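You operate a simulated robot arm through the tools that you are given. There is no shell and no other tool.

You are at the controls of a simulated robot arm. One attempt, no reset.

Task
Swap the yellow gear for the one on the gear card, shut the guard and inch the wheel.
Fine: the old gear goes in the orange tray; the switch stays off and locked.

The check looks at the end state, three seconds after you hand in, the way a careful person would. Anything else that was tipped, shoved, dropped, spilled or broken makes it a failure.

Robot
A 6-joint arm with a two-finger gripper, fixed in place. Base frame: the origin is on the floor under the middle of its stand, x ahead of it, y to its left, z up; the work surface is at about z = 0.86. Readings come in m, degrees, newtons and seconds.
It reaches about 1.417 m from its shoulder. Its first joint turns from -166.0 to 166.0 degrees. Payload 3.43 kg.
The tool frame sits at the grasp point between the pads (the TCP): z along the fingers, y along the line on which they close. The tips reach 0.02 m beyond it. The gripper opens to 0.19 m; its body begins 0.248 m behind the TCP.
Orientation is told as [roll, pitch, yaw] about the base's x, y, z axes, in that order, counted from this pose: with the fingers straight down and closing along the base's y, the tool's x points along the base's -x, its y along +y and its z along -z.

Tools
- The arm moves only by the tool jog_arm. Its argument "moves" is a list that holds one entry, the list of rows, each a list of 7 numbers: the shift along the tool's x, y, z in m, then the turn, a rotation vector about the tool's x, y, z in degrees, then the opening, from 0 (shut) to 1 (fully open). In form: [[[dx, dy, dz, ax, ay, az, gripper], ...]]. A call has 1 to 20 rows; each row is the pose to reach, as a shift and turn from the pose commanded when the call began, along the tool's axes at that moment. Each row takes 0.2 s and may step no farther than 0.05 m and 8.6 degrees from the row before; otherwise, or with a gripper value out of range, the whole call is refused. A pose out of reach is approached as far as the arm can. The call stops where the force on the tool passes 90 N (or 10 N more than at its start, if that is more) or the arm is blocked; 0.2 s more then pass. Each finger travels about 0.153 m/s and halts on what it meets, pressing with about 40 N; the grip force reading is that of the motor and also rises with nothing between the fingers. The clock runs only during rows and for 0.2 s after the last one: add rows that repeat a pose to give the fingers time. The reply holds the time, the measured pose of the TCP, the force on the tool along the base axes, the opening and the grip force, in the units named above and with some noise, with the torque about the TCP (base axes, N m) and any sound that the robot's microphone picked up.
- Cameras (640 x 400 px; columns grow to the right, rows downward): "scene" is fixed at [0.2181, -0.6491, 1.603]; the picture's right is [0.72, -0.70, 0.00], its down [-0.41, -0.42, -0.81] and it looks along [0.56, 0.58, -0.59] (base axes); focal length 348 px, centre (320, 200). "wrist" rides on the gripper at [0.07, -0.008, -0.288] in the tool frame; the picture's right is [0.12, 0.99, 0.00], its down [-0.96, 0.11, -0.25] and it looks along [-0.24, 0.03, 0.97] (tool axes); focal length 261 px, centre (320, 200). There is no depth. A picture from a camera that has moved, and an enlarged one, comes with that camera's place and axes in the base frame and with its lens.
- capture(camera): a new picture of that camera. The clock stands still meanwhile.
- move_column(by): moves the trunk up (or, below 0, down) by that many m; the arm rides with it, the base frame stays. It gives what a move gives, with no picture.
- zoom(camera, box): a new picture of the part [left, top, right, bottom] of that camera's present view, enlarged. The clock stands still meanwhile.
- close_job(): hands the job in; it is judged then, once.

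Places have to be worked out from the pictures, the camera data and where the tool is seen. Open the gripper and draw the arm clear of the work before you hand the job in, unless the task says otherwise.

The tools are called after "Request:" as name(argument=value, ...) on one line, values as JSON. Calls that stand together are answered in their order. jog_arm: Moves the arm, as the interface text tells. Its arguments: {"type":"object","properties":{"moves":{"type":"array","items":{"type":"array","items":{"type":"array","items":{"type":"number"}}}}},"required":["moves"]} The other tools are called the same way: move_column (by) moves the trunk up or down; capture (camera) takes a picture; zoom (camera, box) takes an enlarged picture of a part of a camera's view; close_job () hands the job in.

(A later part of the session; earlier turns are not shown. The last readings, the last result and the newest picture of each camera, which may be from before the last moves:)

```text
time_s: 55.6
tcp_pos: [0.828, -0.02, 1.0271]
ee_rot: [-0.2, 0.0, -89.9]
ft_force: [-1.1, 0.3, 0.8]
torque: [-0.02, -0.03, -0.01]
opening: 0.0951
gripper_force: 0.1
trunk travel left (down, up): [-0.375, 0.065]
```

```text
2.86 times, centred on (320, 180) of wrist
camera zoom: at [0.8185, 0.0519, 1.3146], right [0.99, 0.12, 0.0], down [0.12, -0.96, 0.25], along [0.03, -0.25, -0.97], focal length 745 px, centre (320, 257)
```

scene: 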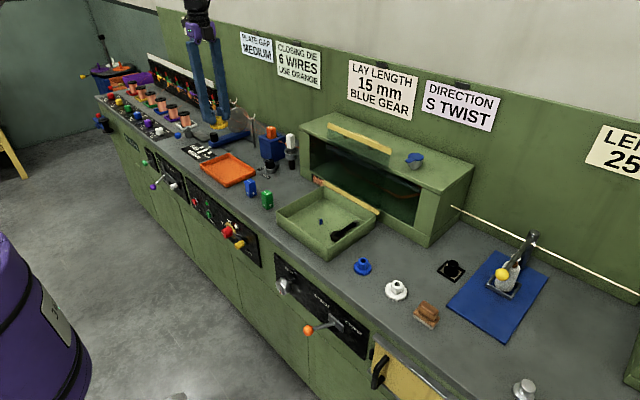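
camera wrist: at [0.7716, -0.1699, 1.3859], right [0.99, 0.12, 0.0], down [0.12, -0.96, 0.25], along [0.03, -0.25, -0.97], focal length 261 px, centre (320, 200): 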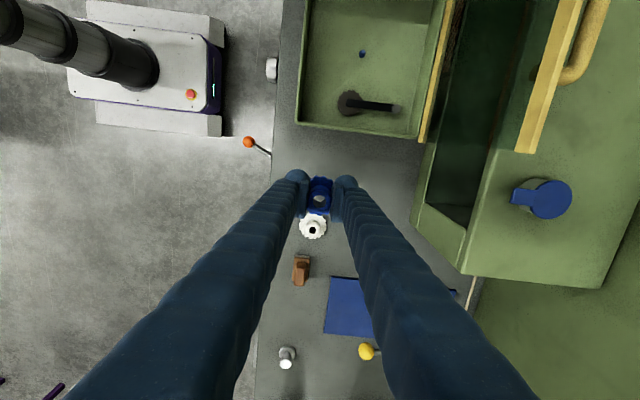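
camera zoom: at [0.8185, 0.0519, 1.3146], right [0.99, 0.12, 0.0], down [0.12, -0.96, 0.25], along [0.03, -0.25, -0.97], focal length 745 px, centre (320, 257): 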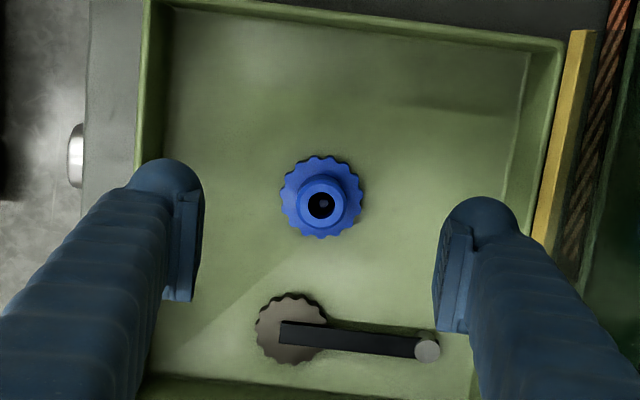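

The blue gear is seated on the peg. Before shutting the guard, I look closely at the black pinion/arm and the surroundings to judge whether it matters.

Request:
zoom(camera="wrist", box=[290, 200, 370, 250])

Request:
zoom(camera="scene", box=[315, 195, 375, 245])

Request:
zoom(camera="scene", box=[260, 240, 380, 360])

Request:
zoom(camera="scene", box=[300, 110, 480, 220])

Request:
zoom(camera="scene", box=[180, 180, 290, 280])

```text
8.00 times, centred on (330, 225) of wrist
camera zoom: at [0.8185, 0.0519, 1.3146], right [0.99, 0.12, 0.0], down [0.12, -0.96, 0.25], along [0.03, -0.25, -0.97], focal length 2085 px, centre (240, 0)
```

zoom: 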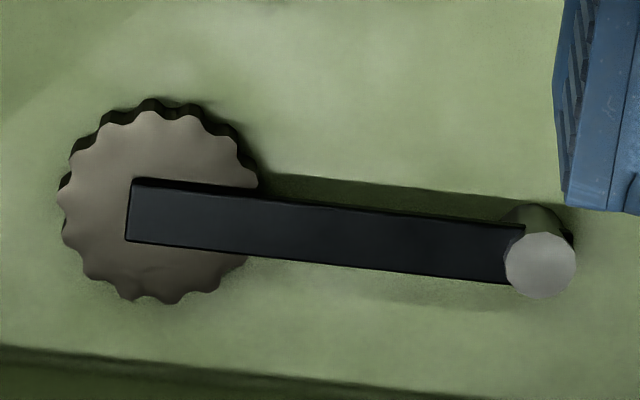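

```text
8.00 times, centred on (345, 220) of scene
camera zoom: at [0.2181, -0.6491, 1.603], right [0.72, -0.7, 0.0], down [-0.41, -0.42, -0.81], along [0.56, 0.58, -0.59], focal length 2782 px, centre (120, 40)
```

zoom: 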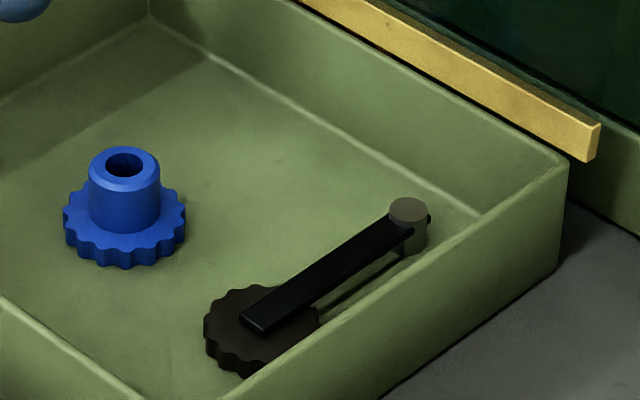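

```text
3.33 times, centred on (320, 300) of scene
camera zoom: at [0.2181, -0.6491, 1.603], right [0.72, -0.7, 0.0], down [-0.41, -0.42, -0.81], along [0.56, 0.58, -0.59], focal length 1159 px, centre (320, -133)
```

zoom: 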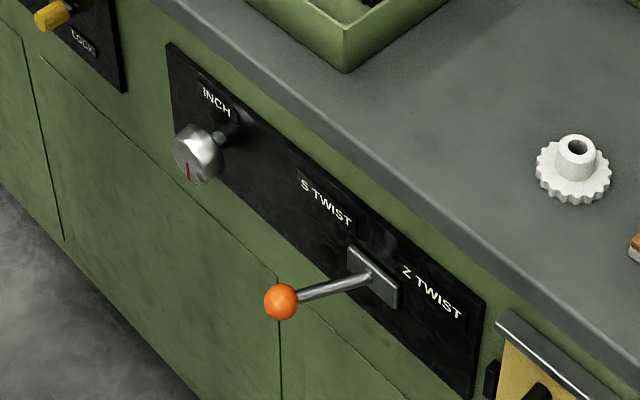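

```text
3.56 times, centred on (390, 165) of scene
camera zoom: at [0.2181, -0.6491, 1.603], right [0.72, -0.7, 0.0], down [-0.41, -0.42, -0.81], along [0.56, 0.58, -0.59], focal length 1236 px, centre (71, 324)
```

zoom: 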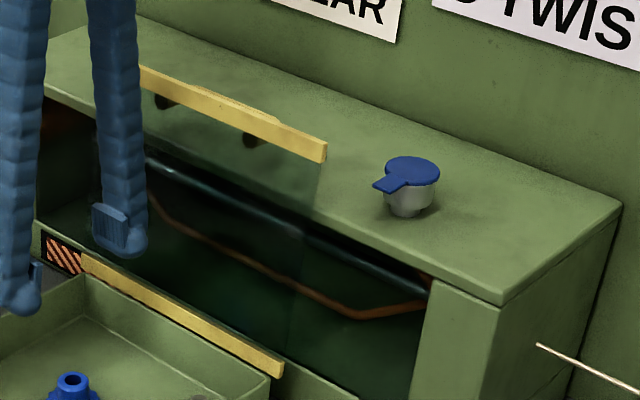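

```text
4.00 times, centred on (235, 230) of scene
camera zoom: at [0.2181, -0.6491, 1.603], right [0.72, -0.7, 0.0], down [-0.41, -0.42, -0.81], along [0.56, 0.58, -0.59], focal length 1391 px, centre (660, 80)
```

zoom: 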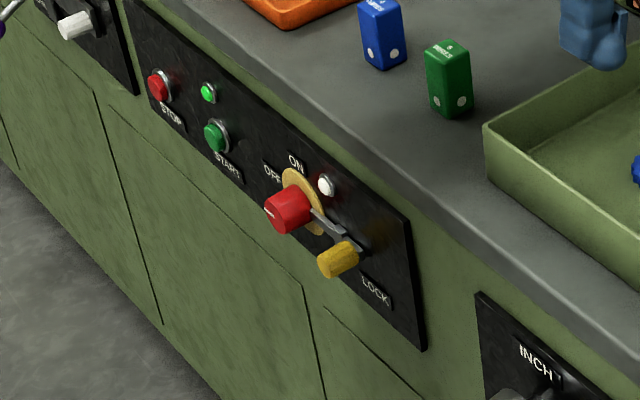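

The pinion sits on a pivoted arm (pivot ≈(0.904,−0.109), pinion ≈(0.819,−0.107)) and is clear of the gear; I want to learn gently whether it is a movable idler that should mesh. I turn the tool back to yaw 0 above the arm first.

Request:
jog_arm(moves=[[[-0.008, 0.003, -0.01, 0, 0, -8.2, 0.45], [-0.016, 0.006, -0.01, 0, 0, -16.4, 0.4], [-0.024, 0.009, -0.01, 0, 0, -24.6, 0.4], [-0.032, 0.012, -0.01, 0, 0, -32.8, 0.4], [-0.04, 0.015, -0.01, 0, 0, -41, 0.4], [-0.048, 0.018, -0.01, 0, 0, -49.2, 0.4], [-0.056, 0.021, -0.01, 0, 0, -57.4, 0.4], [-0.064, 0.024, -0.01, 0, 0, -65.6, 0.4], [-0.072, 0.027, -0.01, 0, 0, -73.8, 0.4], [-0.08, 0.03, -0.01, 0, 0, -82, 0.4], [-0.088, 0.032, -0.01, 0, 0, -89.9, 0.4]]])

Request:
capture(camera="wrist")

Request:
zoom(camera="wrist", box=[240, 110, 400, 250])

```text
time_s: 58.0
tcp_pos: [0.8619, -0.1076, 1.0373]
ee_rot: [0.0, 0.0, 0.2]
ft_force: [0.7, -0.3, 0.6]
torque: [0.01, 0.03, -0.01]
opening: 0.0759
gripper_force: 0.0
trunk travel left (down, up): [-0.375, 0.065]
```

```text
taken
camera wrist: at [0.7905, -0.1161, 1.3241], right [-0.12, 0.99, 0.0], down [0.96, 0.12, 0.25], along [0.25, 0.03, -0.97], focal length 261 px, centre (320, 200)
```

wrist: 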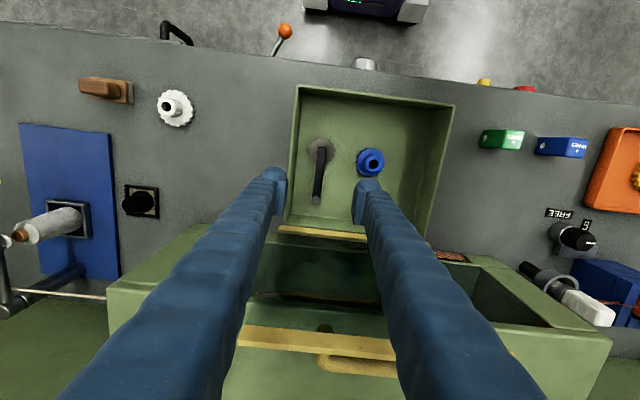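

```text
2.86 times, centred on (320, 180) of wrist
camera zoom: at [0.7905, -0.1161, 1.3241], right [-0.12, 0.99, 0.0], down [0.96, 0.12, 0.25], along [0.25, 0.03, -0.97], focal length 745 px, centre (320, 257)
```

zoom: 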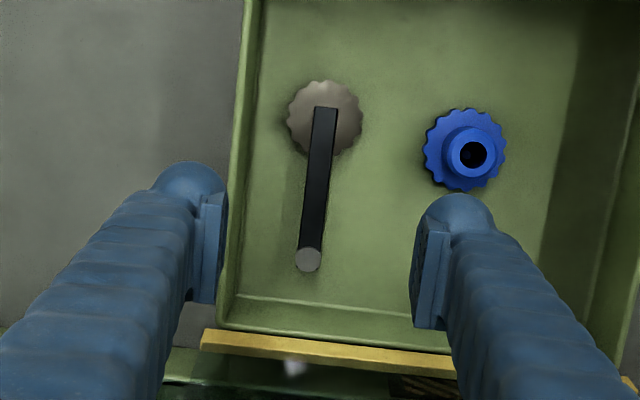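

The arm lies along x at y≈−0.110, tray wall inner face at y≈−0.154. I narrow the fingers to ~22 mm, shift slightly, and descend partway to straddle the arm mid-length.

Request:
jog_arm(moves=[[[0, 0.0003, 0, 0, 0, 0, 0.3], [0, 0.0006, 0, 0, 0, 0, 0.2], [0, 0.0006, 0.03, 0, 0, 0, 0.115], [0, 0.0006, 0.07, 0, 0, 0, 0.115], [0, 0.0006, 0.105, 0, 0, 0, 0.115]]])

Request:
zoom(camera="wrist", box=[240, 110, 400, 250])

Request:
zoom(camera="scene", box=[290, 170, 390, 250])

```text
time_s: 59.2
tcp_pos: [0.862, -0.1069, 0.9314]
ee_rot: [0.0, 0.0, 0.0]
ft_force: [0.3, -1.1, -0.5]
torque: [-0.02, 0.06, 0.01]
opening: 0.0217
gripper_force: 0.0
trunk travel left (down, up): [-0.375, 0.065]
```

```text
2.86 times, centred on (320, 180) of wrist
camera zoom: at [0.7914, -0.1147, 1.219], right [-0.12, 0.99, 0.0], down [0.96, 0.11, 0.25], along [0.25, 0.03, -0.97], focal length 745 px, centre (320, 257)
```

zoom: 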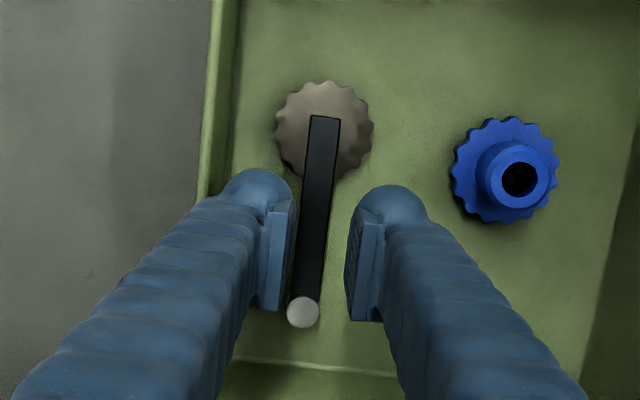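

```text
5.00 times, centred on (340, 210) of scene
camera zoom: at [0.2181, -0.6491, 1.603], right [0.72, -0.7, 0.0], down [-0.41, -0.42, -0.81], along [0.56, 0.58, -0.59], focal length 1738 px, centre (220, 150)
```

zoom: 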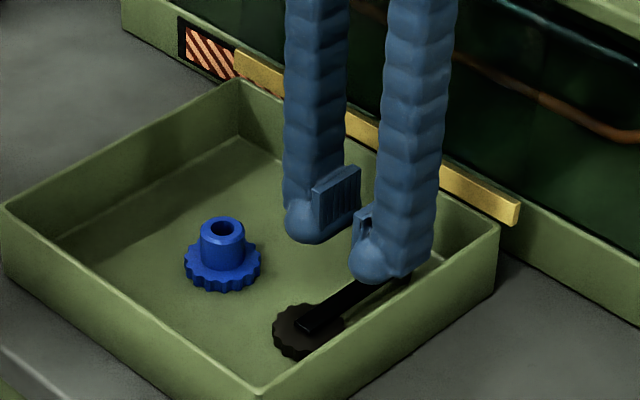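

The arm is centred between the pads and the outer finger clears the wall. I descend to straddle the arm (tips ~7 mm above the floor), watching force.

Request:
jog_arm(moves=[[[0, 0.0005, 0.012, 0, 0, 0, 0.115], [0, 0.001, 0.024, 0, 0, 0, 0.115], [0, 0.001, 0.032, 0, 0, 0, 0.115], [0, 0.001, 0.038, 0, 0, 0, 0.115]]])

Request:
zoom(camera="wrist", box=[240, 110, 400, 250])

Request:
zoom(camera="scene", box=[290, 180, 390, 260])

```text
time_s: 60.2
tcp_pos: [0.8606, -0.105, 0.8941]
ee_rot: [0.1, 0.0, 0.0]
ft_force: [-0.1, 0.5, -0.2]
torque: [-0.01, -0.01, -0.01]
opening: 0.0217
gripper_force: 0.1
trunk travel left (down, up): [-0.375, 0.065]
```

```text
2.86 times, centred on (320, 180) of wrist
camera zoom: at [0.7898, -0.1134, 1.181], right [-0.12, 0.99, 0.0], down [0.96, 0.11, 0.25], along [0.25, 0.03, -0.97], focal length 745 px, centre (320, 257)
```

zoom: 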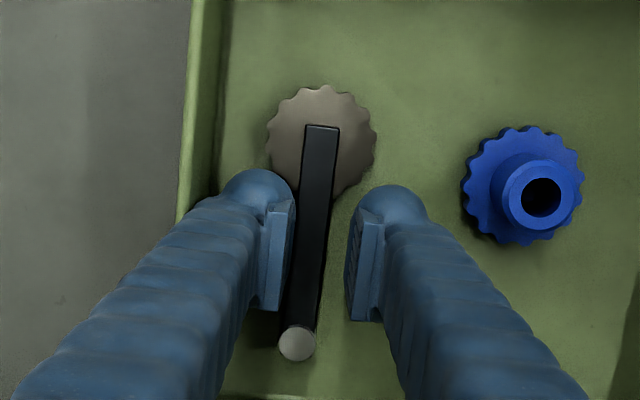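

```text
5.00 times, centred on (340, 220) of scene
camera zoom: at [0.2181, -0.6491, 1.603], right [0.72, -0.7, 0.0], down [-0.41, -0.42, -0.81], along [0.56, 0.58, -0.59], focal length 1738 px, centre (220, 100)
```

zoom: 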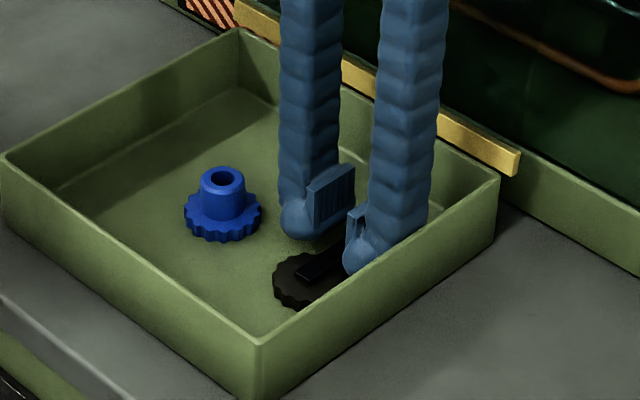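

The fingers straddle the arm with the −y finger nearly touching. I push gently +y a few millimetres and read the force to see whether the arm swings.

Request:
jog_arm(moves=[[[0, 0.002, 0, 0, 0, 0, 0.115], [0, 0.004, 0, 0, 0, 0, 0.115]]])

Request:
jog_arm(moves=[[[0, 0.002, 0, 0, 0, 0, 0.115], [0, 0.003, 0, 0, 0, 0, 0.115]]])

Request:
zoom(camera="wrist", box=[240, 110, 400, 250])

```text
time_s: 60.8
tcp_pos: [0.8599, -0.1019, 0.8948]
ee_rot: [-0.1, 0.0, 0.0]
ft_force: [0.3, -0.2, 0.3]
torque: [-0.09, 0.0, -0.03]
opening: 0.0216
gripper_force: 0.1
trunk travel left (down, up): [-0.375, 0.065]
```

```text
time_s: 61.4
tcp_pos: [0.8606, -0.0992, 0.8941]
ee_rot: [0.0, 0.0, -0.1]
ft_force: [0.5, 1.0, -0.5]
torque: [-0.03, 0.02, -0.01]
opening: 0.0217
gripper_force: 0.0
trunk travel left (down, up): [-0.375, 0.065]
```

```text
2.86 times, centred on (320, 180) of wrist
camera zoom: at [0.7899, -0.1066, 1.1808], right [-0.12, 0.99, 0.0], down [0.96, 0.11, 0.25], along [0.25, 0.03, -0.97], focal length 745 px, centre (320, 257)
```

zoom: 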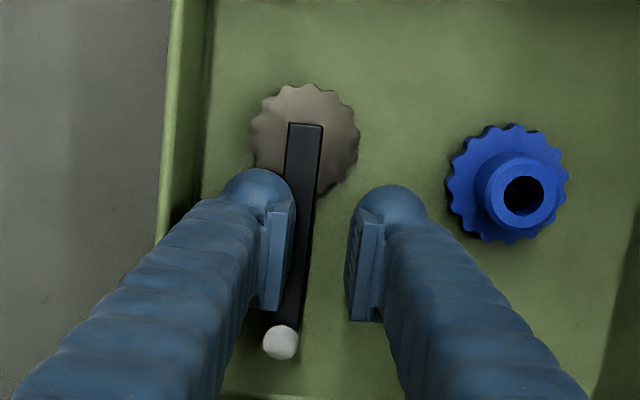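

No force and the arm hasn't moved – the rounded tips are probably riding just above it. I back off, go 5 mm lower (still above the floor), and try again.

Request:
jog_arm(moves=[[[0, -0.004, 0, 0, 0, 0, 0.115], [0, -0.008, 0, 0, 0, 0, 0.115], [0, -0.008, 0.003, 0, 0, 0, 0.115], [0, -0.008, 0.0045, 0, 0, 0, 0.115]]])

Request:
jog_arm(moves=[[[0, 0.003, 0, 0, 0, 0, 0.115], [0, 0.006, 0, 0, 0, 0, 0.115], [0, 0.009, 0, 0, 0, 0, 0.115]]])

Request:
zoom(camera="wrist", box=[240, 110, 400, 250])

```text
time_s: 62.4
tcp_pos: [0.8612, -0.1072, 0.8906]
ee_rot: [0.0, 0.0, 0.0]
ft_force: [-0.1, 0.0, -0.4]
torque: [-0.02, -0.04, 0.02]
opening: 0.0216
gripper_force: 0.1
trunk travel left (down, up): [-0.375, 0.065]
```

```text
time_s: 63.2
tcp_pos: [0.8611, -0.0974, 0.8891]
ee_rot: [0.0, 0.0, 0.0]
ft_force: [-0.5, -1.1, 0.5]
torque: [-0.03, 0.0, -0.01]
opening: 0.0219
gripper_force: 0.0
trunk travel left (down, up): [-0.375, 0.065]
```

```text
2.86 times, centred on (320, 180) of wrist
camera zoom: at [0.7903, -0.1055, 1.1763], right [-0.12, 0.99, 0.0], down [0.96, 0.11, 0.25], along [0.25, 0.03, -0.97], focal length 745 px, centre (320, 257)
```

zoom: 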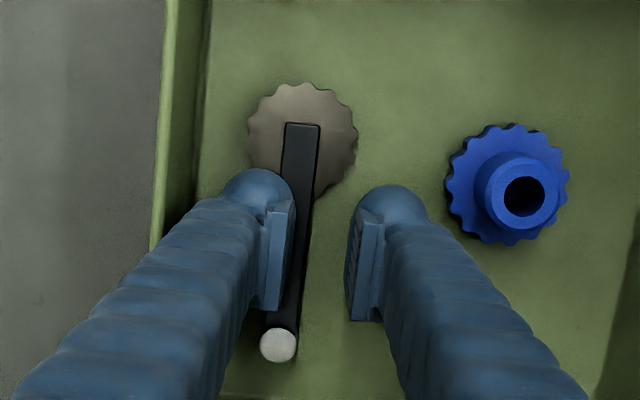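

Still no force, though by my estimate the −y finger should already be past the arm's edge. I check from the scene camera whether the finger is overlapping the arm.

Request:
zoom(camera="scene", box=[315, 195, 375, 245])

Request:
zoom(camera="wrist", box=[285, 150, 345, 240])

```text
8.00 times, centred on (345, 220) of scene
camera zoom: at [0.2181, -0.6491, 1.603], right [0.72, -0.7, 0.0], down [-0.41, -0.42, -0.81], along [0.56, 0.58, -0.59], focal length 2782 px, centre (120, 40)
```

zoom: 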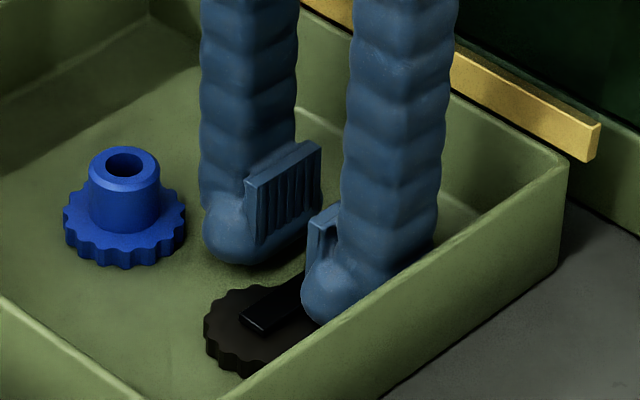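

```text
4.44 times, centred on (315, 195) of wrist
camera zoom: at [0.7903, -0.1055, 1.1763], right [-0.12, 0.99, 0.0], down [0.96, 0.11, 0.25], along [0.25, 0.03, -0.97], focal length 1158 px, centre (342, 222)
```

zoom: 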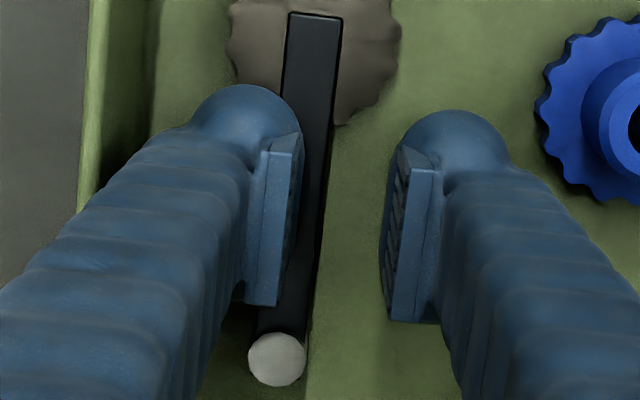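

By geometry the finger overlaps the arm without any reaction, so the arm seems to have no contact body. I check the pinion the same way: raise, close the fingers, and touch down gently on the pinion's top.

Request:
jog_arm(moves=[[[0, -0.002, -0.015, 0, 0, 0, 0.115], [0, -0.003, -0.04, 0, 0, 0, 0.115], [0.025, -0.006, -0.045, 0, 0, 0, 0.05], [0.049, -0.009, -0.045, 0, 0, 0, 0], [0.049, -0.009, -0.045, 0, 0, 0, 0]]])

Request:
zoom(camera="wrist", box=[240, 110, 400, 250])

```text
time_s: 64.4
tcp_pos: [0.8114, -0.1056, 0.9343]
ee_rot: [0.0, 0.1, 0.0]
ft_force: [-0.1, 0.4, -0.1]
torque: [-0.01, 0.03, 0.0]
opening: 0.0
gripper_force: 34.1
trunk travel left (down, up): [-0.375, 0.065]
```

```text
2.86 times, centred on (320, 180) of wrist
camera zoom: at [0.7414, -0.1146, 1.2213], right [-0.12, 0.99, 0.0], down [0.96, 0.12, 0.25], along [0.24, 0.03, -0.97], focal length 745 px, centre (320, 257)
```

zoom: 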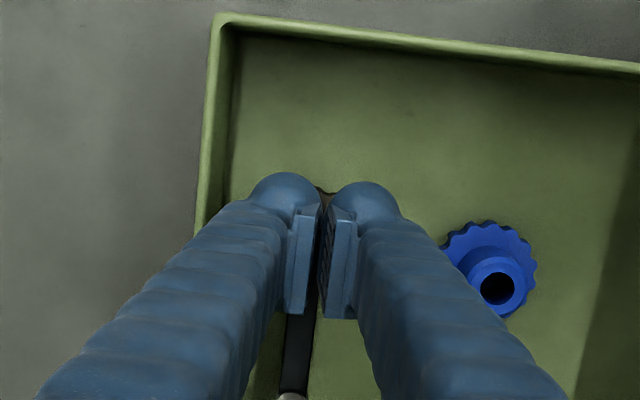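

Fingers closed above the pinion. I lower in small steps looking for a touch.

Request:
jog_arm(moves=[[[0, 0, 0.015, 0, 0, 0, 0], [0, 0, 0.03, 0, 0, 0, 0], [0, 0, 0.036, 0, 0, 0, 0], [0, 0, 0.0385, 0, 0, 0, 0]]])

Request:
jog_arm(moves=[[[0, 0, 0.0015, 0, 0, 0, 0], [0, 0, 0.003, 0, 0, 0, 0]]])

Request:
jog_arm(moves=[[[0, 0, 0.001, 0, 0, 0, 0], [0, 0, 0.002, 0, 0, 0, 0]]])

```text
time_s: 65.4
tcp_pos: [0.8114, -0.1077, 0.8962]
ee_rot: [0.0, 0.0, 0.1]
ft_force: [0.2, 0.8, 0.0]
torque: [-0.01, 0.05, 0.0]
opening: 0.0001
gripper_force: 34.2
trunk travel left (down, up): [-0.375, 0.065]
```

```text
time_s: 66.0
tcp_pos: [0.8112, -0.1066, 0.8955]
ee_rot: [-0.1, -0.2, 0.0]
ft_force: [-3.7, -1.1, 19.2]
torque: [-0.03, 0.01, -0.1]
opening: 0.0061
gripper_force: 33.5
trunk travel left (down, up): [-0.375, 0.065]
```

```text
time_s: 66.6
tcp_pos: [0.8122, -0.1091, 0.8949]
ee_rot: [-0.1, -0.3, 0.0]
ft_force: [-4.1, 1.0, 42.7]
torque: [-0.01, 0.0, -0.02]
opening: 0.0059
gripper_force: 34.3
trunk travel left (down, up): [-0.375, 0.065]
```

There is a contact body: touch at tip z≈0.8755, with the rounded tips wedging on the arm's end. So my earlier push simply hadn't reached the arm yet (tips are recessed). I lift, re-straddle the arm and push farther.

Request:
jog_arm(moves=[[[0, 0, -0.01, 0, 0, 0, 0], [0, 0, -0.035, 0, 0, 0, 0.05], [-0.025, 0, -0.035, 0, 0, 0, 0.115], [-0.049, 0, -0.035, 0, 0, 0, 0.115], [-0.049, 0, -0.02, 0, 0, 0, 0.115], [-0.049, 0.0, -0.003, 0, 0, 0, 0.115], [-0.049, 0.0, 0.003, 0, 0, 0, 0.115]]])

Request:
zoom(camera="wrist", box=[240, 110, 400, 250])

```text
time_s: 68.2
tcp_pos: [0.8606, -0.1068, 0.888]
ee_rot: [-0.1, 0.0, 0.0]
ft_force: [0.0, 0.0, -0.3]
torque: [-0.01, 0.01, 0.01]
opening: 0.0217
gripper_force: 0.1
trunk travel left (down, up): [-0.375, 0.065]
```

```text
2.86 times, centred on (320, 180) of wrist
camera zoom: at [0.7901, -0.1143, 1.175], right [-0.12, 0.99, 0.0], down [0.96, 0.11, 0.25], along [0.25, 0.03, -0.97], focal length 745 px, centre (320, 257)
```

zoom: 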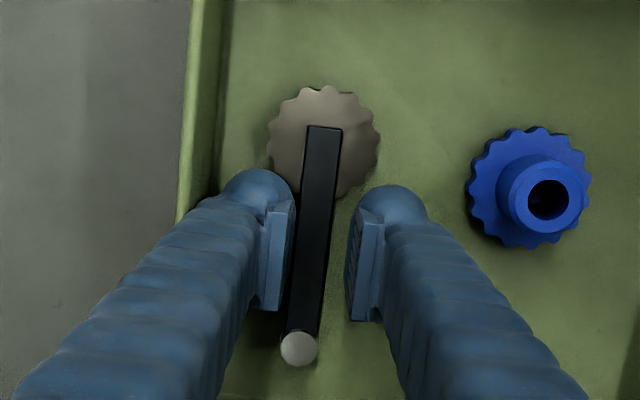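

Straddling again with no contact. I push +y in 3 mm steps and watch the y force.

Request:
jog_arm(moves=[[[0, 0.003, 0, 0, 0, 0, 0.115], [0, 0.006, 0, 0, 0, 0, 0.115], [0, 0.009, 0, 0, 0, 0, 0.115], [0, 0.012, 0, 0, 0, 0, 0.115]]])

Request:
jog_arm(moves=[[[0, 0.0015, 0, 0, 0, 0, 0.115], [0, 0.003, 0, 0, 0, 0, 0.115]]])

Request:
zoom(camera="wrist", box=[240, 110, 400, 250])

```text
time_s: 69.2
tcp_pos: [0.8598, -0.0943, 0.8883]
ee_rot: [0.1, 0.0, -0.1]
ft_force: [-0.2, -0.4, -0.7]
torque: [-0.03, -0.01, 0.0]
opening: 0.022
gripper_force: 0.1
trunk travel left (down, up): [-0.375, 0.065]
```

```text
time_s: 69.8
tcp_pos: [0.8602, -0.0934, 0.888]
ee_rot: [0.0, -0.1, 0.0]
ft_force: [0.3, 0.3, 0.4]
torque: [0.0, 0.0, -0.01]
opening: 0.0221
gripper_force: 0.0
trunk travel left (down, up): [-0.375, 0.065]
```

```text
2.86 times, centred on (320, 180) of wrist
camera zoom: at [0.79, -0.0998, 1.175], right [-0.12, 0.99, 0.0], down [0.96, 0.11, 0.25], along [0.25, 0.03, -0.97], focal length 745 px, centre (320, 257)
```

zoom: 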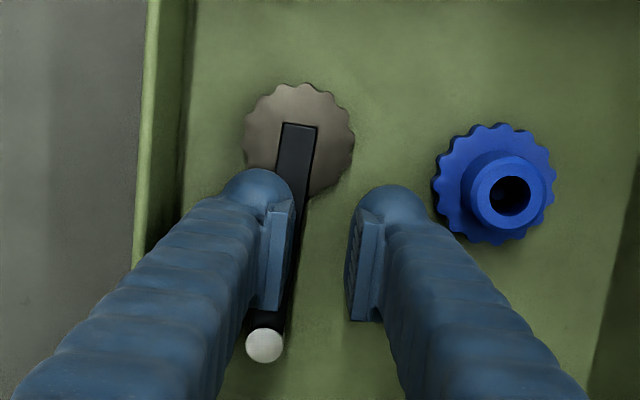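

The arm swings with almost no force: it rotated about 3° toward the gear. And comparing with the first pictures, the pinion was in mesh with the yellow gear before I opened the guard (≈48 mm centre distance), so it swung out on opening. I back the finger off to see whether the arm springs back or stays.

Request:
jog_arm(moves=[[[0, -0.004, 0, 0, 0, 0, 0.115], [0, -0.008, 0, 0, 0, 0, 0.115], [0, -0.012, 0, 0, 0, 0, 0.115]]])

Request:
zoom(camera="wrist", box=[240, 110, 400, 250])

```text
time_s: 70.6
tcp_pos: [0.8618, -0.1053, 0.8883]
ee_rot: [0.0, 0.0, -0.1]
ft_force: [0.5, -0.8, -0.4]
torque: [0.0, 0.04, 0.0]
opening: 0.022
gripper_force: 0.0
trunk travel left (down, up): [-0.375, 0.065]
```

```text
2.86 times, centred on (320, 180) of wrist
camera zoom: at [0.7899, -0.1123, 1.175], right [-0.12, 0.99, 0.0], down [0.96, 0.11, 0.25], along [0.25, 0.03, -0.97], focal length 745 px, centre (320, 257)
```

zoom: 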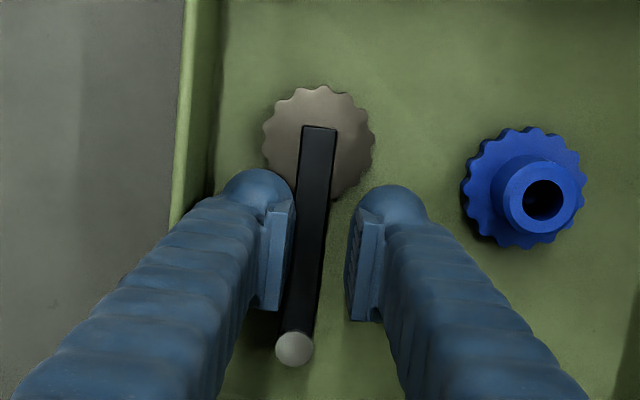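

The arm sprang back to its out position, so it is spring/guard-linked and should re-engage when the guard shuts; I leave it alone. I raise clear and turn the tool 90° again to deal with the lid.

Request:
jog_arm(moves=[[[0, 0, -0.04, 0, 0, 0, 0.115], [0, 0, -0.085, 0, 0, 0, 0.115], [0, 0, -0.13, 0, 0, 0, 0.15], [0, 0, -0.175, 0, 0, 0, 0.2], [0, 0, -0.22, 0, 0, 0, 0.2], [0, 0, -0.265, 0, 0, 0, 0.2], [0, 0, -0.31, 0, 0, 0, 0.2]]])

Request:
jog_arm(moves=[[[0, 0.005, 0, 0, 0, 8.2, 0.3], [0, 0.01, 0, 0, 0, 16.4, 0.4], [0, 0.015, 0, 0, 0, 24.6, 0.5], [0, 0.02, 0, 0, 0, 32.8, 0.6], [0, 0.027, 0, 0, 0, 41, 0.6], [0, 0.034, 0, 0, 0, 49.2, 0.6], [0, 0.041, 0, 0, 0, 57.4, 0.6], [0, 0.048, 0, 0, 0, 65.6, 0.6], [0, 0.055, 0, 0, 0, 73.8, 0.6], [0, 0.06, 0, 0, 0, 82, 0.6], [0, 0.065, 0, 0, 0, 90, 0.6]]])

Request:
capture(camera="wrist")

Request:
zoom(camera="scene", box=[280, 100, 420, 240])

```text
time_s: 72.2
tcp_pos: [0.8596, -0.1032, 1.1995]
ee_rot: [0.0, 0.0, 0.0]
ft_force: [0.5, -0.2, 0.4]
torque: [-0.03, -0.09, -0.02]
opening: 0.0381
gripper_force: 0.2
trunk travel left (down, up): [-0.375, 0.065]
```

```text
time_s: 74.6
tcp_pos: [0.86, -0.0383, 1.1978]
ee_rot: [-0.1, 0.0, -90.1]
ft_force: [0.0, 0.4, 0.4]
torque: [0.02, 0.01, 0.0]
opening: 0.1139
gripper_force: 0.1
trunk travel left (down, up): [-0.375, 0.065]
```

```text
taken
camera wrist: at [0.8524, 0.0324, 1.4848], right [0.99, 0.12, 0.0], down [0.11, -0.96, 0.25], along [0.03, -0.25, -0.97], focal length 261 px, centre (320, 200)
```

wrist: 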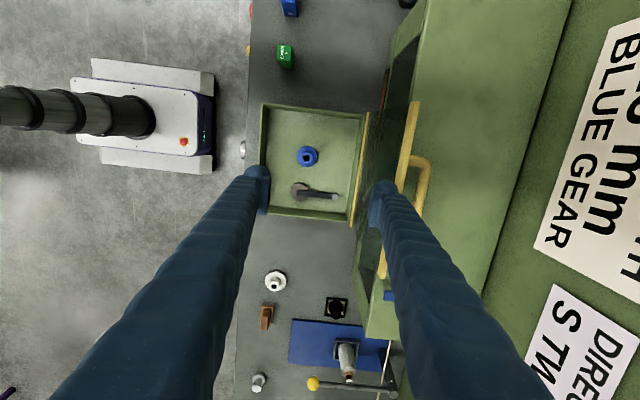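

```text
2.86 times, centred on (350, 170) of scene
camera zoom: at [0.2181, -0.6491, 1.603], right [0.72, -0.7, 0.0], down [-0.41, -0.42, -0.81], along [0.56, 0.58, -0.59], focal length 993 px, centre (234, 286)
```

zoom: 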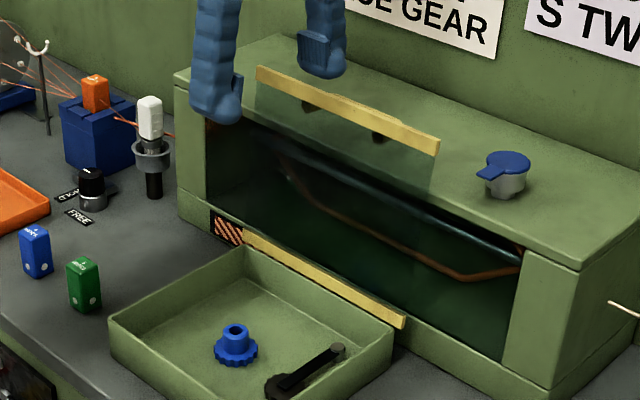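

The gear, arm and lid are as expected; the lid now leans back at roughly 98° (bar near x≈1.016). I move closer above it to measure trim and bar positions precisely before grabbing the handle again.

Request:
jog_arm(moves=[[[0, 0.04, -0.01, 0, 0, 0, 0.6], [0, 0.08, -0.01, 0, 0, 0, 0.6], [0, 0.12, -0.01, 0, 0, 0, 0.6], [0, 0.14, -0.01, 0, 0, 0, 0.6]]])

Request:
capture(camera="wrist")

Request:
zoom(camera="wrist", box=[260, 110, 400, 240])

Request:
zoom(camera="scene", box=[290, 90, 390, 180])

```text
time_s: 75.6
tcp_pos: [1.0003, -0.0388, 1.2065]
ee_rot: [-0.1, 0.1, -90.0]
ft_force: [-0.1, -0.7, -0.2]
torque: [0.01, 0.02, -0.01]
opening: 0.1143
gripper_force: 0.0
trunk travel left (down, up): [-0.375, 0.065]
```

```text
taken
camera wrist: at [0.9928, 0.0319, 1.4943], right [0.99, 0.12, 0.0], down [0.12, -0.96, 0.25], along [0.03, -0.25, -0.97], focal length 261 px, centre (320, 200)
```

wrist: 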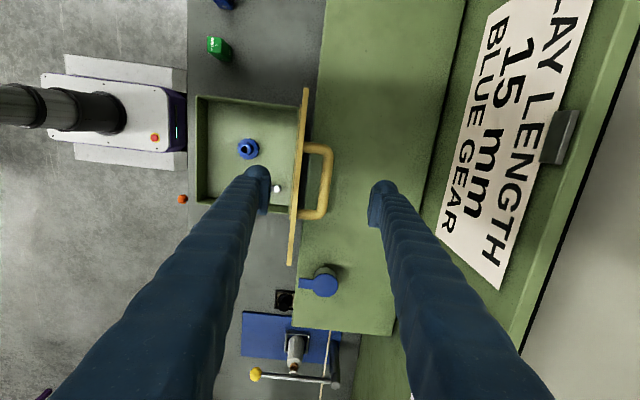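

```text
3.08 times, centred on (330, 175) of wrist
camera zoom: at [0.9928, 0.0319, 1.4943], right [0.99, 0.12, 0.0], down [0.12, -0.96, 0.25], along [0.03, -0.25, -0.97], focal length 802 px, centre (289, 277)
```

zoom: 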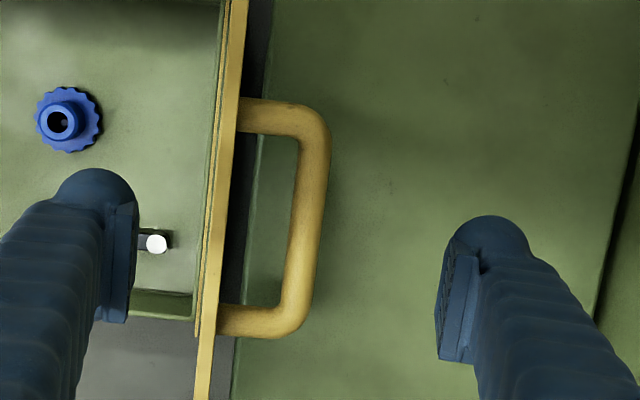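

```text
4.44 times, centred on (340, 135) of scene
camera zoom: at [0.2181, -0.6491, 1.603], right [0.72, -0.7, 0.0], down [-0.41, -0.42, -0.81], along [0.56, 0.58, -0.59], focal length 1545 px, centre (231, 489)
```

zoom: 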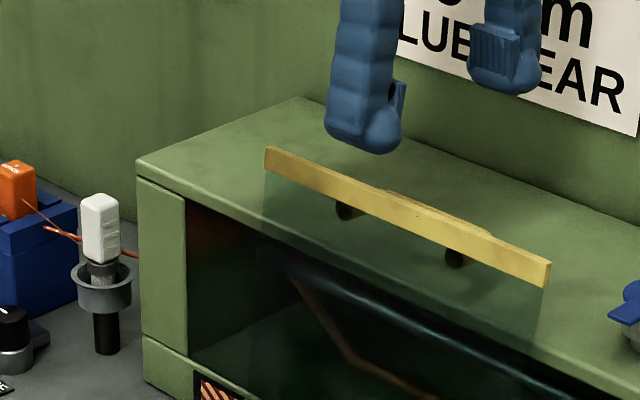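

From this view: trim back edge at x≈0.973, bar centre at x≈1.012, so the gap is ~31 mm for a ~28 mm finger. I narrow the fingers to ~24 mm at height, shift to x≈1.017, and look.

Request:
jog_arm(moves=[[[-0.001, 0.008, 0, 0, 0, 0, 0.3], [-0.001, 0.0167, 0, 0, 0, 0, 0.126], [-0.001, 0.0167, 0.015, 0, 0, 0, 0.126], [-0.001, 0.0167, 0.035, 0, 0, 0, 0.126]]])

Request:
zoom(camera="wrist", box=[260, 110, 400, 240])

Request:
zoom(camera="scene", box=[290, 90, 390, 180])

```text
time_s: 76.6
tcp_pos: [1.0138, -0.0396, 1.176]
ee_rot: [0.1, 0.1, -89.9]
ft_force: [0.1, -1.0, 0.3]
torque: [-0.01, -0.14, -0.01]
opening: 0.0237
gripper_force: 0.0
out of reach, approached as far as the arm can: row 2, 3
trunk travel left (down, up): [-0.375, 0.065]
```

```text
3.08 times, centred on (330, 175) of wrist
camera zoom: at [1.0041, 0.0312, 1.4627], right [0.99, 0.12, 0.0], down [0.11, -0.96, 0.25], along [0.03, -0.25, -0.97], focal length 802 px, centre (289, 277)
```

zoom: 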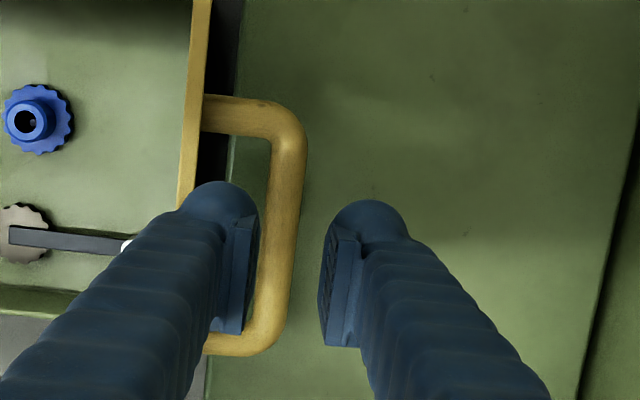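

```text
4.44 times, centred on (340, 135) of scene
camera zoom: at [0.2181, -0.6491, 1.603], right [0.72, -0.7, 0.0], down [-0.41, -0.42, -0.81], along [0.56, 0.58, -0.59], focal length 1545 px, centre (231, 489)
```

zoom: 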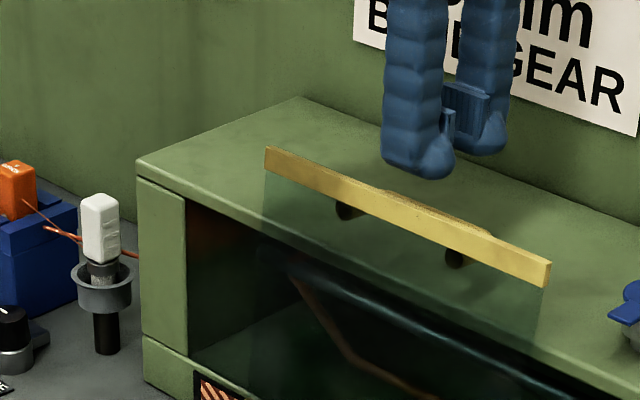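

Row 4 was reached (lower z gives more reach). The front finger hangs above the slot between trim and bar; I lower in small steps checking force.

Request:
jog_arm(moves=[[[0, 0.001, 0.01, 0, 0, 0, 0.126], [0, 0.002, 0.02, 0, 0, 0, 0.126], [0, 0.002, 0.03, 0, 0, 0, 0.126]]])

Request:
zoom(camera="wrist", box=[260, 110, 400, 240])

Request:
zoom(camera="scene", box=[290, 90, 390, 180])

```text
time_s: 77.4
tcp_pos: [1.0202, -0.0408, 1.1436]
ee_rot: [-0.1, 0.0, -90.0]
ft_force: [-0.5, -0.4, 1.0]
torque: [0.0, -0.05, 0.0]
opening: 0.0242
gripper_force: 0.0
trunk travel left (down, up): [-0.375, 0.065]
```

```text
3.08 times, centred on (330, 175) of wrist
camera zoom: at [1.0108, 0.031, 1.4307], right [0.99, 0.12, 0.0], down [0.11, -0.96, 0.25], along [0.03, -0.25, -0.97], focal length 802 px, centre (289, 277)
```

zoom: 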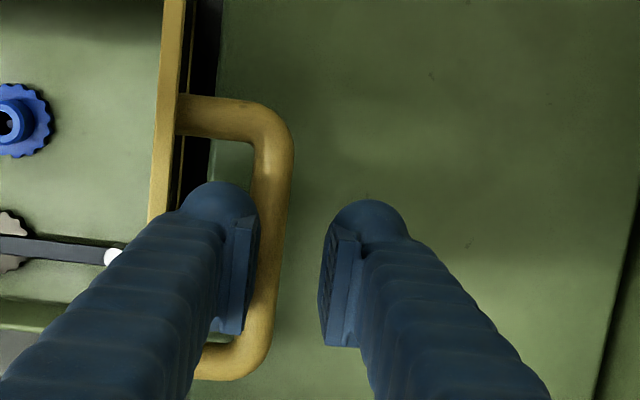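

```text
4.44 times, centred on (340, 135) of scene
camera zoom: at [0.2181, -0.6491, 1.603], right [0.72, -0.7, 0.0], down [-0.41, -0.42, -0.81], along [0.56, 0.58, -0.59], focal length 1545 px, centre (231, 489)
```

zoom: 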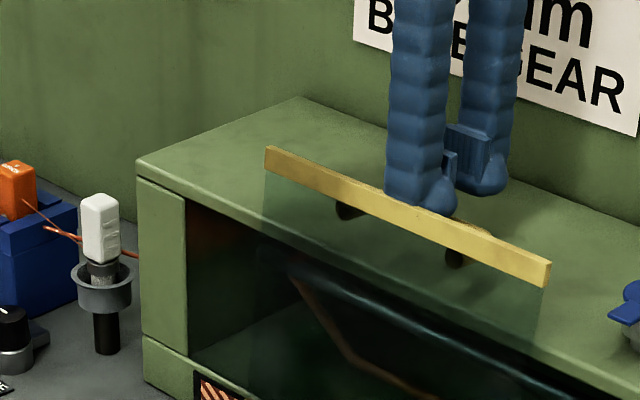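

The finger sits ~4 mm too far toward the bar. I shift −4.5 mm in x, then lower into the slot in small steps.

Request:
jog_arm(moves=[[[0, -0.0045, 0, 0, 0, 0, 0.126], [0, -0.0045, 0.006, 0, 0, 0, 0.126], [0, -0.0045, 0.012, 0, 0, 0, 0.126]]])

Request:
zoom(camera="wrist", box=[260, 110, 400, 240])

```text
time_s: 78.2
tcp_pos: [1.0151, -0.0399, 1.1315]
ee_rot: [0.1, 0.0, -90.0]
ft_force: [1.0, -0.2, 2.9]
torque: [-0.03, 0.05, 0.04]
opening: 0.0236
gripper_force: 0.1
trunk travel left (down, up): [-0.375, 0.065]
```

```text
3.08 times, centred on (330, 175) of wrist
camera zoom: at [1.0063, 0.0313, 1.4183], right [0.99, 0.12, 0.0], down [0.11, -0.96, 0.25], along [0.03, -0.25, -0.97], focal length 802 px, centre (289, 277)
```

zoom: 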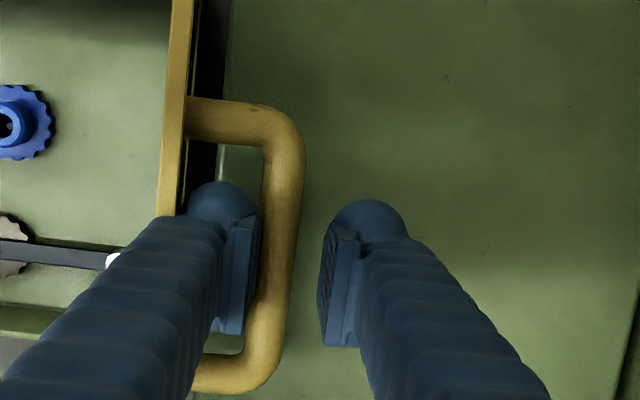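

Finger is entering the slot with negligible force. I continue down to z≈1.118.

Request:
jog_arm(moves=[[[0, 0, 0.004, 0, 0, 0, 0.126], [0, 0, 0.008, 0, 0, 0, 0.126], [0, 0, 0.012, 0, 0, 0, 0.126]]])

Request:
zoom(camera="wrist", box=[260, 110, 400, 240])

Request:
zoom(camera="scene", box=[290, 90, 390, 180])

```text
time_s: 79.0
tcp_pos: [1.0141, -0.0395, 1.1299]
ee_rot: [0.7, 0.0, -90.0]
ft_force: [11.0, -1.3, 69.8]
torque: [-0.71, 2.77, -0.29]
opening: 0.0192
gripper_force: 0.0
trunk travel left (down, up): [-0.375, 0.065]
```

```text
3.08 times, centred on (330, 175) of wrist
camera zoom: at [1.0017, 0.0315, 1.4166], right [0.99, 0.12, 0.01], down [0.11, -0.96, 0.25], along [0.04, -0.25, -0.97], focal length 802 px, centre (289, 277)
```

zoom: 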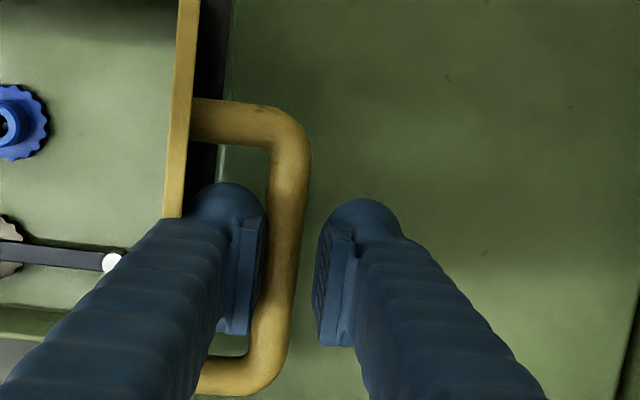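

```text
4.44 times, centred on (340, 135) of scene
camera zoom: at [0.2181, -0.6491, 1.603], right [0.72, -0.7, 0.0], down [-0.41, -0.42, -0.81], along [0.56, 0.58, -0.59], focal length 1545 px, centre (231, 489)
```

zoom: 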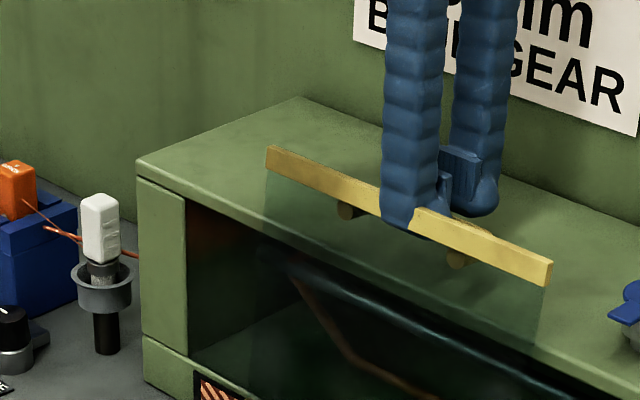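

The finger catches the trim's edge (70 N up), so at this lean the slot is too tight. I lift a little, then use the finger behind the trim to draw the lid forward to about 91°, where the slot widens.

Request:
jog_arm(moves=[[[0, 0, -0.008, 0, 0, 0, 0.126], [0, 0.001, -0.017, 0, 0, 0, 0.126], [0, -0.003, -0.017, 0, 0, 0, 0.126], [0, -0.007, -0.017, 0, 0, 0, 0.126], [0, -0.011, -0.017, 0, 0, 0, 0.126]]])

Request:
zoom(camera="wrist", box=[260, 110, 400, 240])

Request:
zoom(camera="scene", box=[290, 90, 390, 180])

```text
time_s: 80.2
tcp_pos: [1.0028, -0.0406, 1.1372]
ee_rot: [-0.1, 0.0, -90.1]
ft_force: [0.2, 0.8, 0.5]
torque: [-0.02, -0.03, 0.0]
opening: 0.0234
gripper_force: 0.1
trunk travel left (down, up): [-0.375, 0.065]
```

```text
3.08 times, centred on (330, 175) of wrist
camera zoom: at [0.9949, 0.0311, 1.4226], right [0.99, 0.12, 0.0], down [0.12, -0.96, 0.25], along [0.03, -0.25, -0.97], focal length 802 px, centre (289, 277)
```

zoom: 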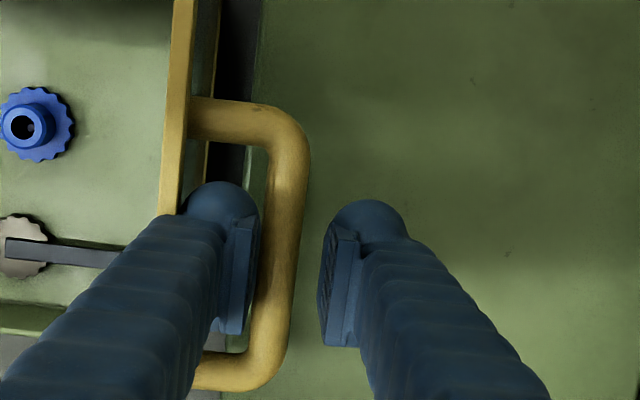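

```text
4.44 times, centred on (340, 135) of scene
camera zoom: at [0.2181, -0.6491, 1.603], right [0.72, -0.7, 0.0], down [-0.41, -0.42, -0.81], along [0.56, 0.58, -0.59], focal length 1545 px, centre (231, 489)
```

zoom: 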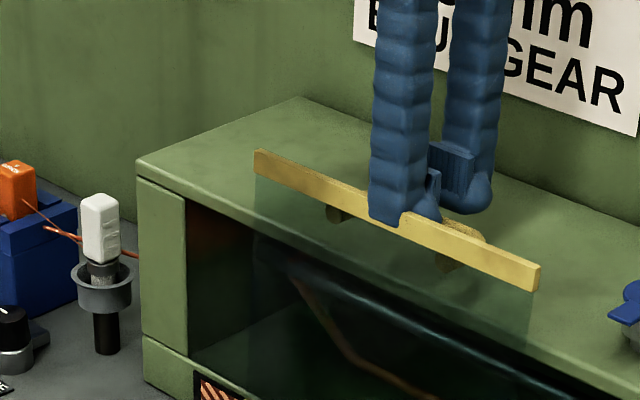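

The lid is drawn forward with almost no force (trim back ≈0.959, bar ≈1.0005, slot ≈34 mm). I take it a few millimetres further, then lower into the slot.

Request:
jog_arm(moves=[[[0, -0.003, 0, 0, 0, 0, 0.126], [0, -0.006, 0, 0, 0, 0, 0.126], [0, -0.005, 0.005, 0, 0, 0, 0.126], [0, -0.005, 0.01, 0, 0, 0, 0.126]]])

Request:
zoom(camera="wrist", box=[260, 110, 400, 240])

```text
time_s: 81.2
tcp_pos: [0.9994, -0.0397, 1.1305]
ee_rot: [0.2, 0.0, -90.0]
ft_force: [1.8, 0.9, 25.8]
torque: [-0.35, 1.12, 0.07]
opening: 0.0239
gripper_force: 0.1
trunk travel left (down, up): [-0.375, 0.065]
```

```text
3.08 times, centred on (330, 175) of wrist
camera zoom: at [0.9887, 0.031, 1.417], right [0.99, 0.12, 0.0], down [0.11, -0.96, 0.25], along [0.03, -0.25, -0.97], focal length 802 px, centre (289, 277)
```

zoom: 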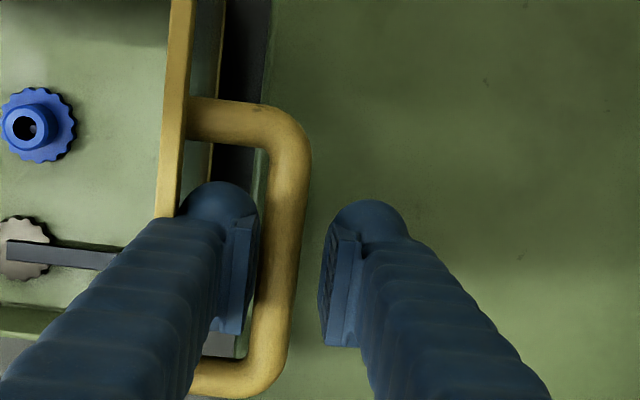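

The vertical force comes from the finger's outer body sitting on the trim's top edge, so this finger cannot slip in from here. I let the lid lean back to its rest gently, rise, and will instead insert the rear finger (smooth pad side toward the trim) as a hook in the handle loop.

Request:
jog_arm(moves=[[[0, 0, -0.01, 0, 0, 0, 0.126], [0, 0.004, -0.01, 0, 0, 0, 0.126], [0, 0.008, -0.01, 0, 0, 0, 0.126], [0, 0.012, -0.01, 0, 0, 0, 0.126], [0, 0.017, -0.012, 0, 0, 0, 0.126], [0, 0.018, -0.03, 0, 0, 0, 0.126], [0, 0.012, -0.055, 0, 0, 0, 0.126]]])

Request:
jog_arm(moves=[[[0, -0.03, 0, 0, 0, 0, 0.2], [0, -0.06, 0, 0, 0, 0, 0.263], [0, -0.06, 0, 0, 0, 0, 0.263]]])

Request:
zoom(camera="wrist", box=[260, 110, 400, 240])

Request:
zoom(camera="scene", box=[290, 90, 390, 180])

```text
time_s: 82.8
tcp_pos: [1.0079, -0.0395, 1.1819]
ee_rot: [0.0, 0.0, -90.0]
ft_force: [-0.5, 0.2, 0.3]
torque: [-0.01, -0.13, 0.02]
opening: 0.0238
gripper_force: 0.0
trunk travel left (down, up): [-0.375, 0.065]
```

```text
time_s: 83.6
tcp_pos: [0.9496, -0.0398, 1.184]
ee_rot: [0.0, 0.0, -90.0]
ft_force: [-0.7, -0.1, 0.9]
torque: [0.01, -0.14, -0.03]
opening: 0.0497
gripper_force: 0.0
trunk travel left (down, up): [-0.375, 0.065]
```

```text
3.08 times, centred on (330, 175) of wrist
camera zoom: at [0.9402, 0.031, 1.4696], right [0.99, 0.12, 0.0], down [0.11, -0.96, 0.25], along [0.03, -0.25, -0.97], focal length 802 px, centre (289, 277)
```

zoom: 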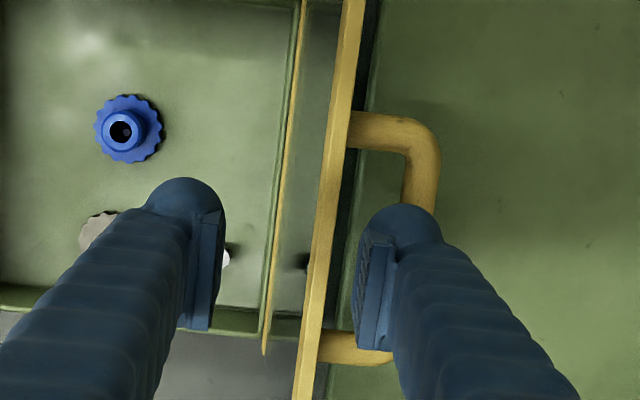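

```text
4.44 times, centred on (340, 135) of scene
camera zoom: at [0.2181, -0.6491, 1.603], right [0.72, -0.7, 0.0], down [-0.41, -0.42, -0.81], along [0.56, 0.58, -0.59], focal length 1545 px, centre (231, 489)
```

zoom: 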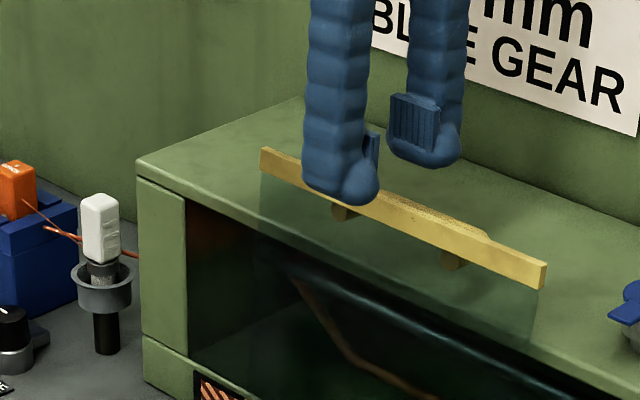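

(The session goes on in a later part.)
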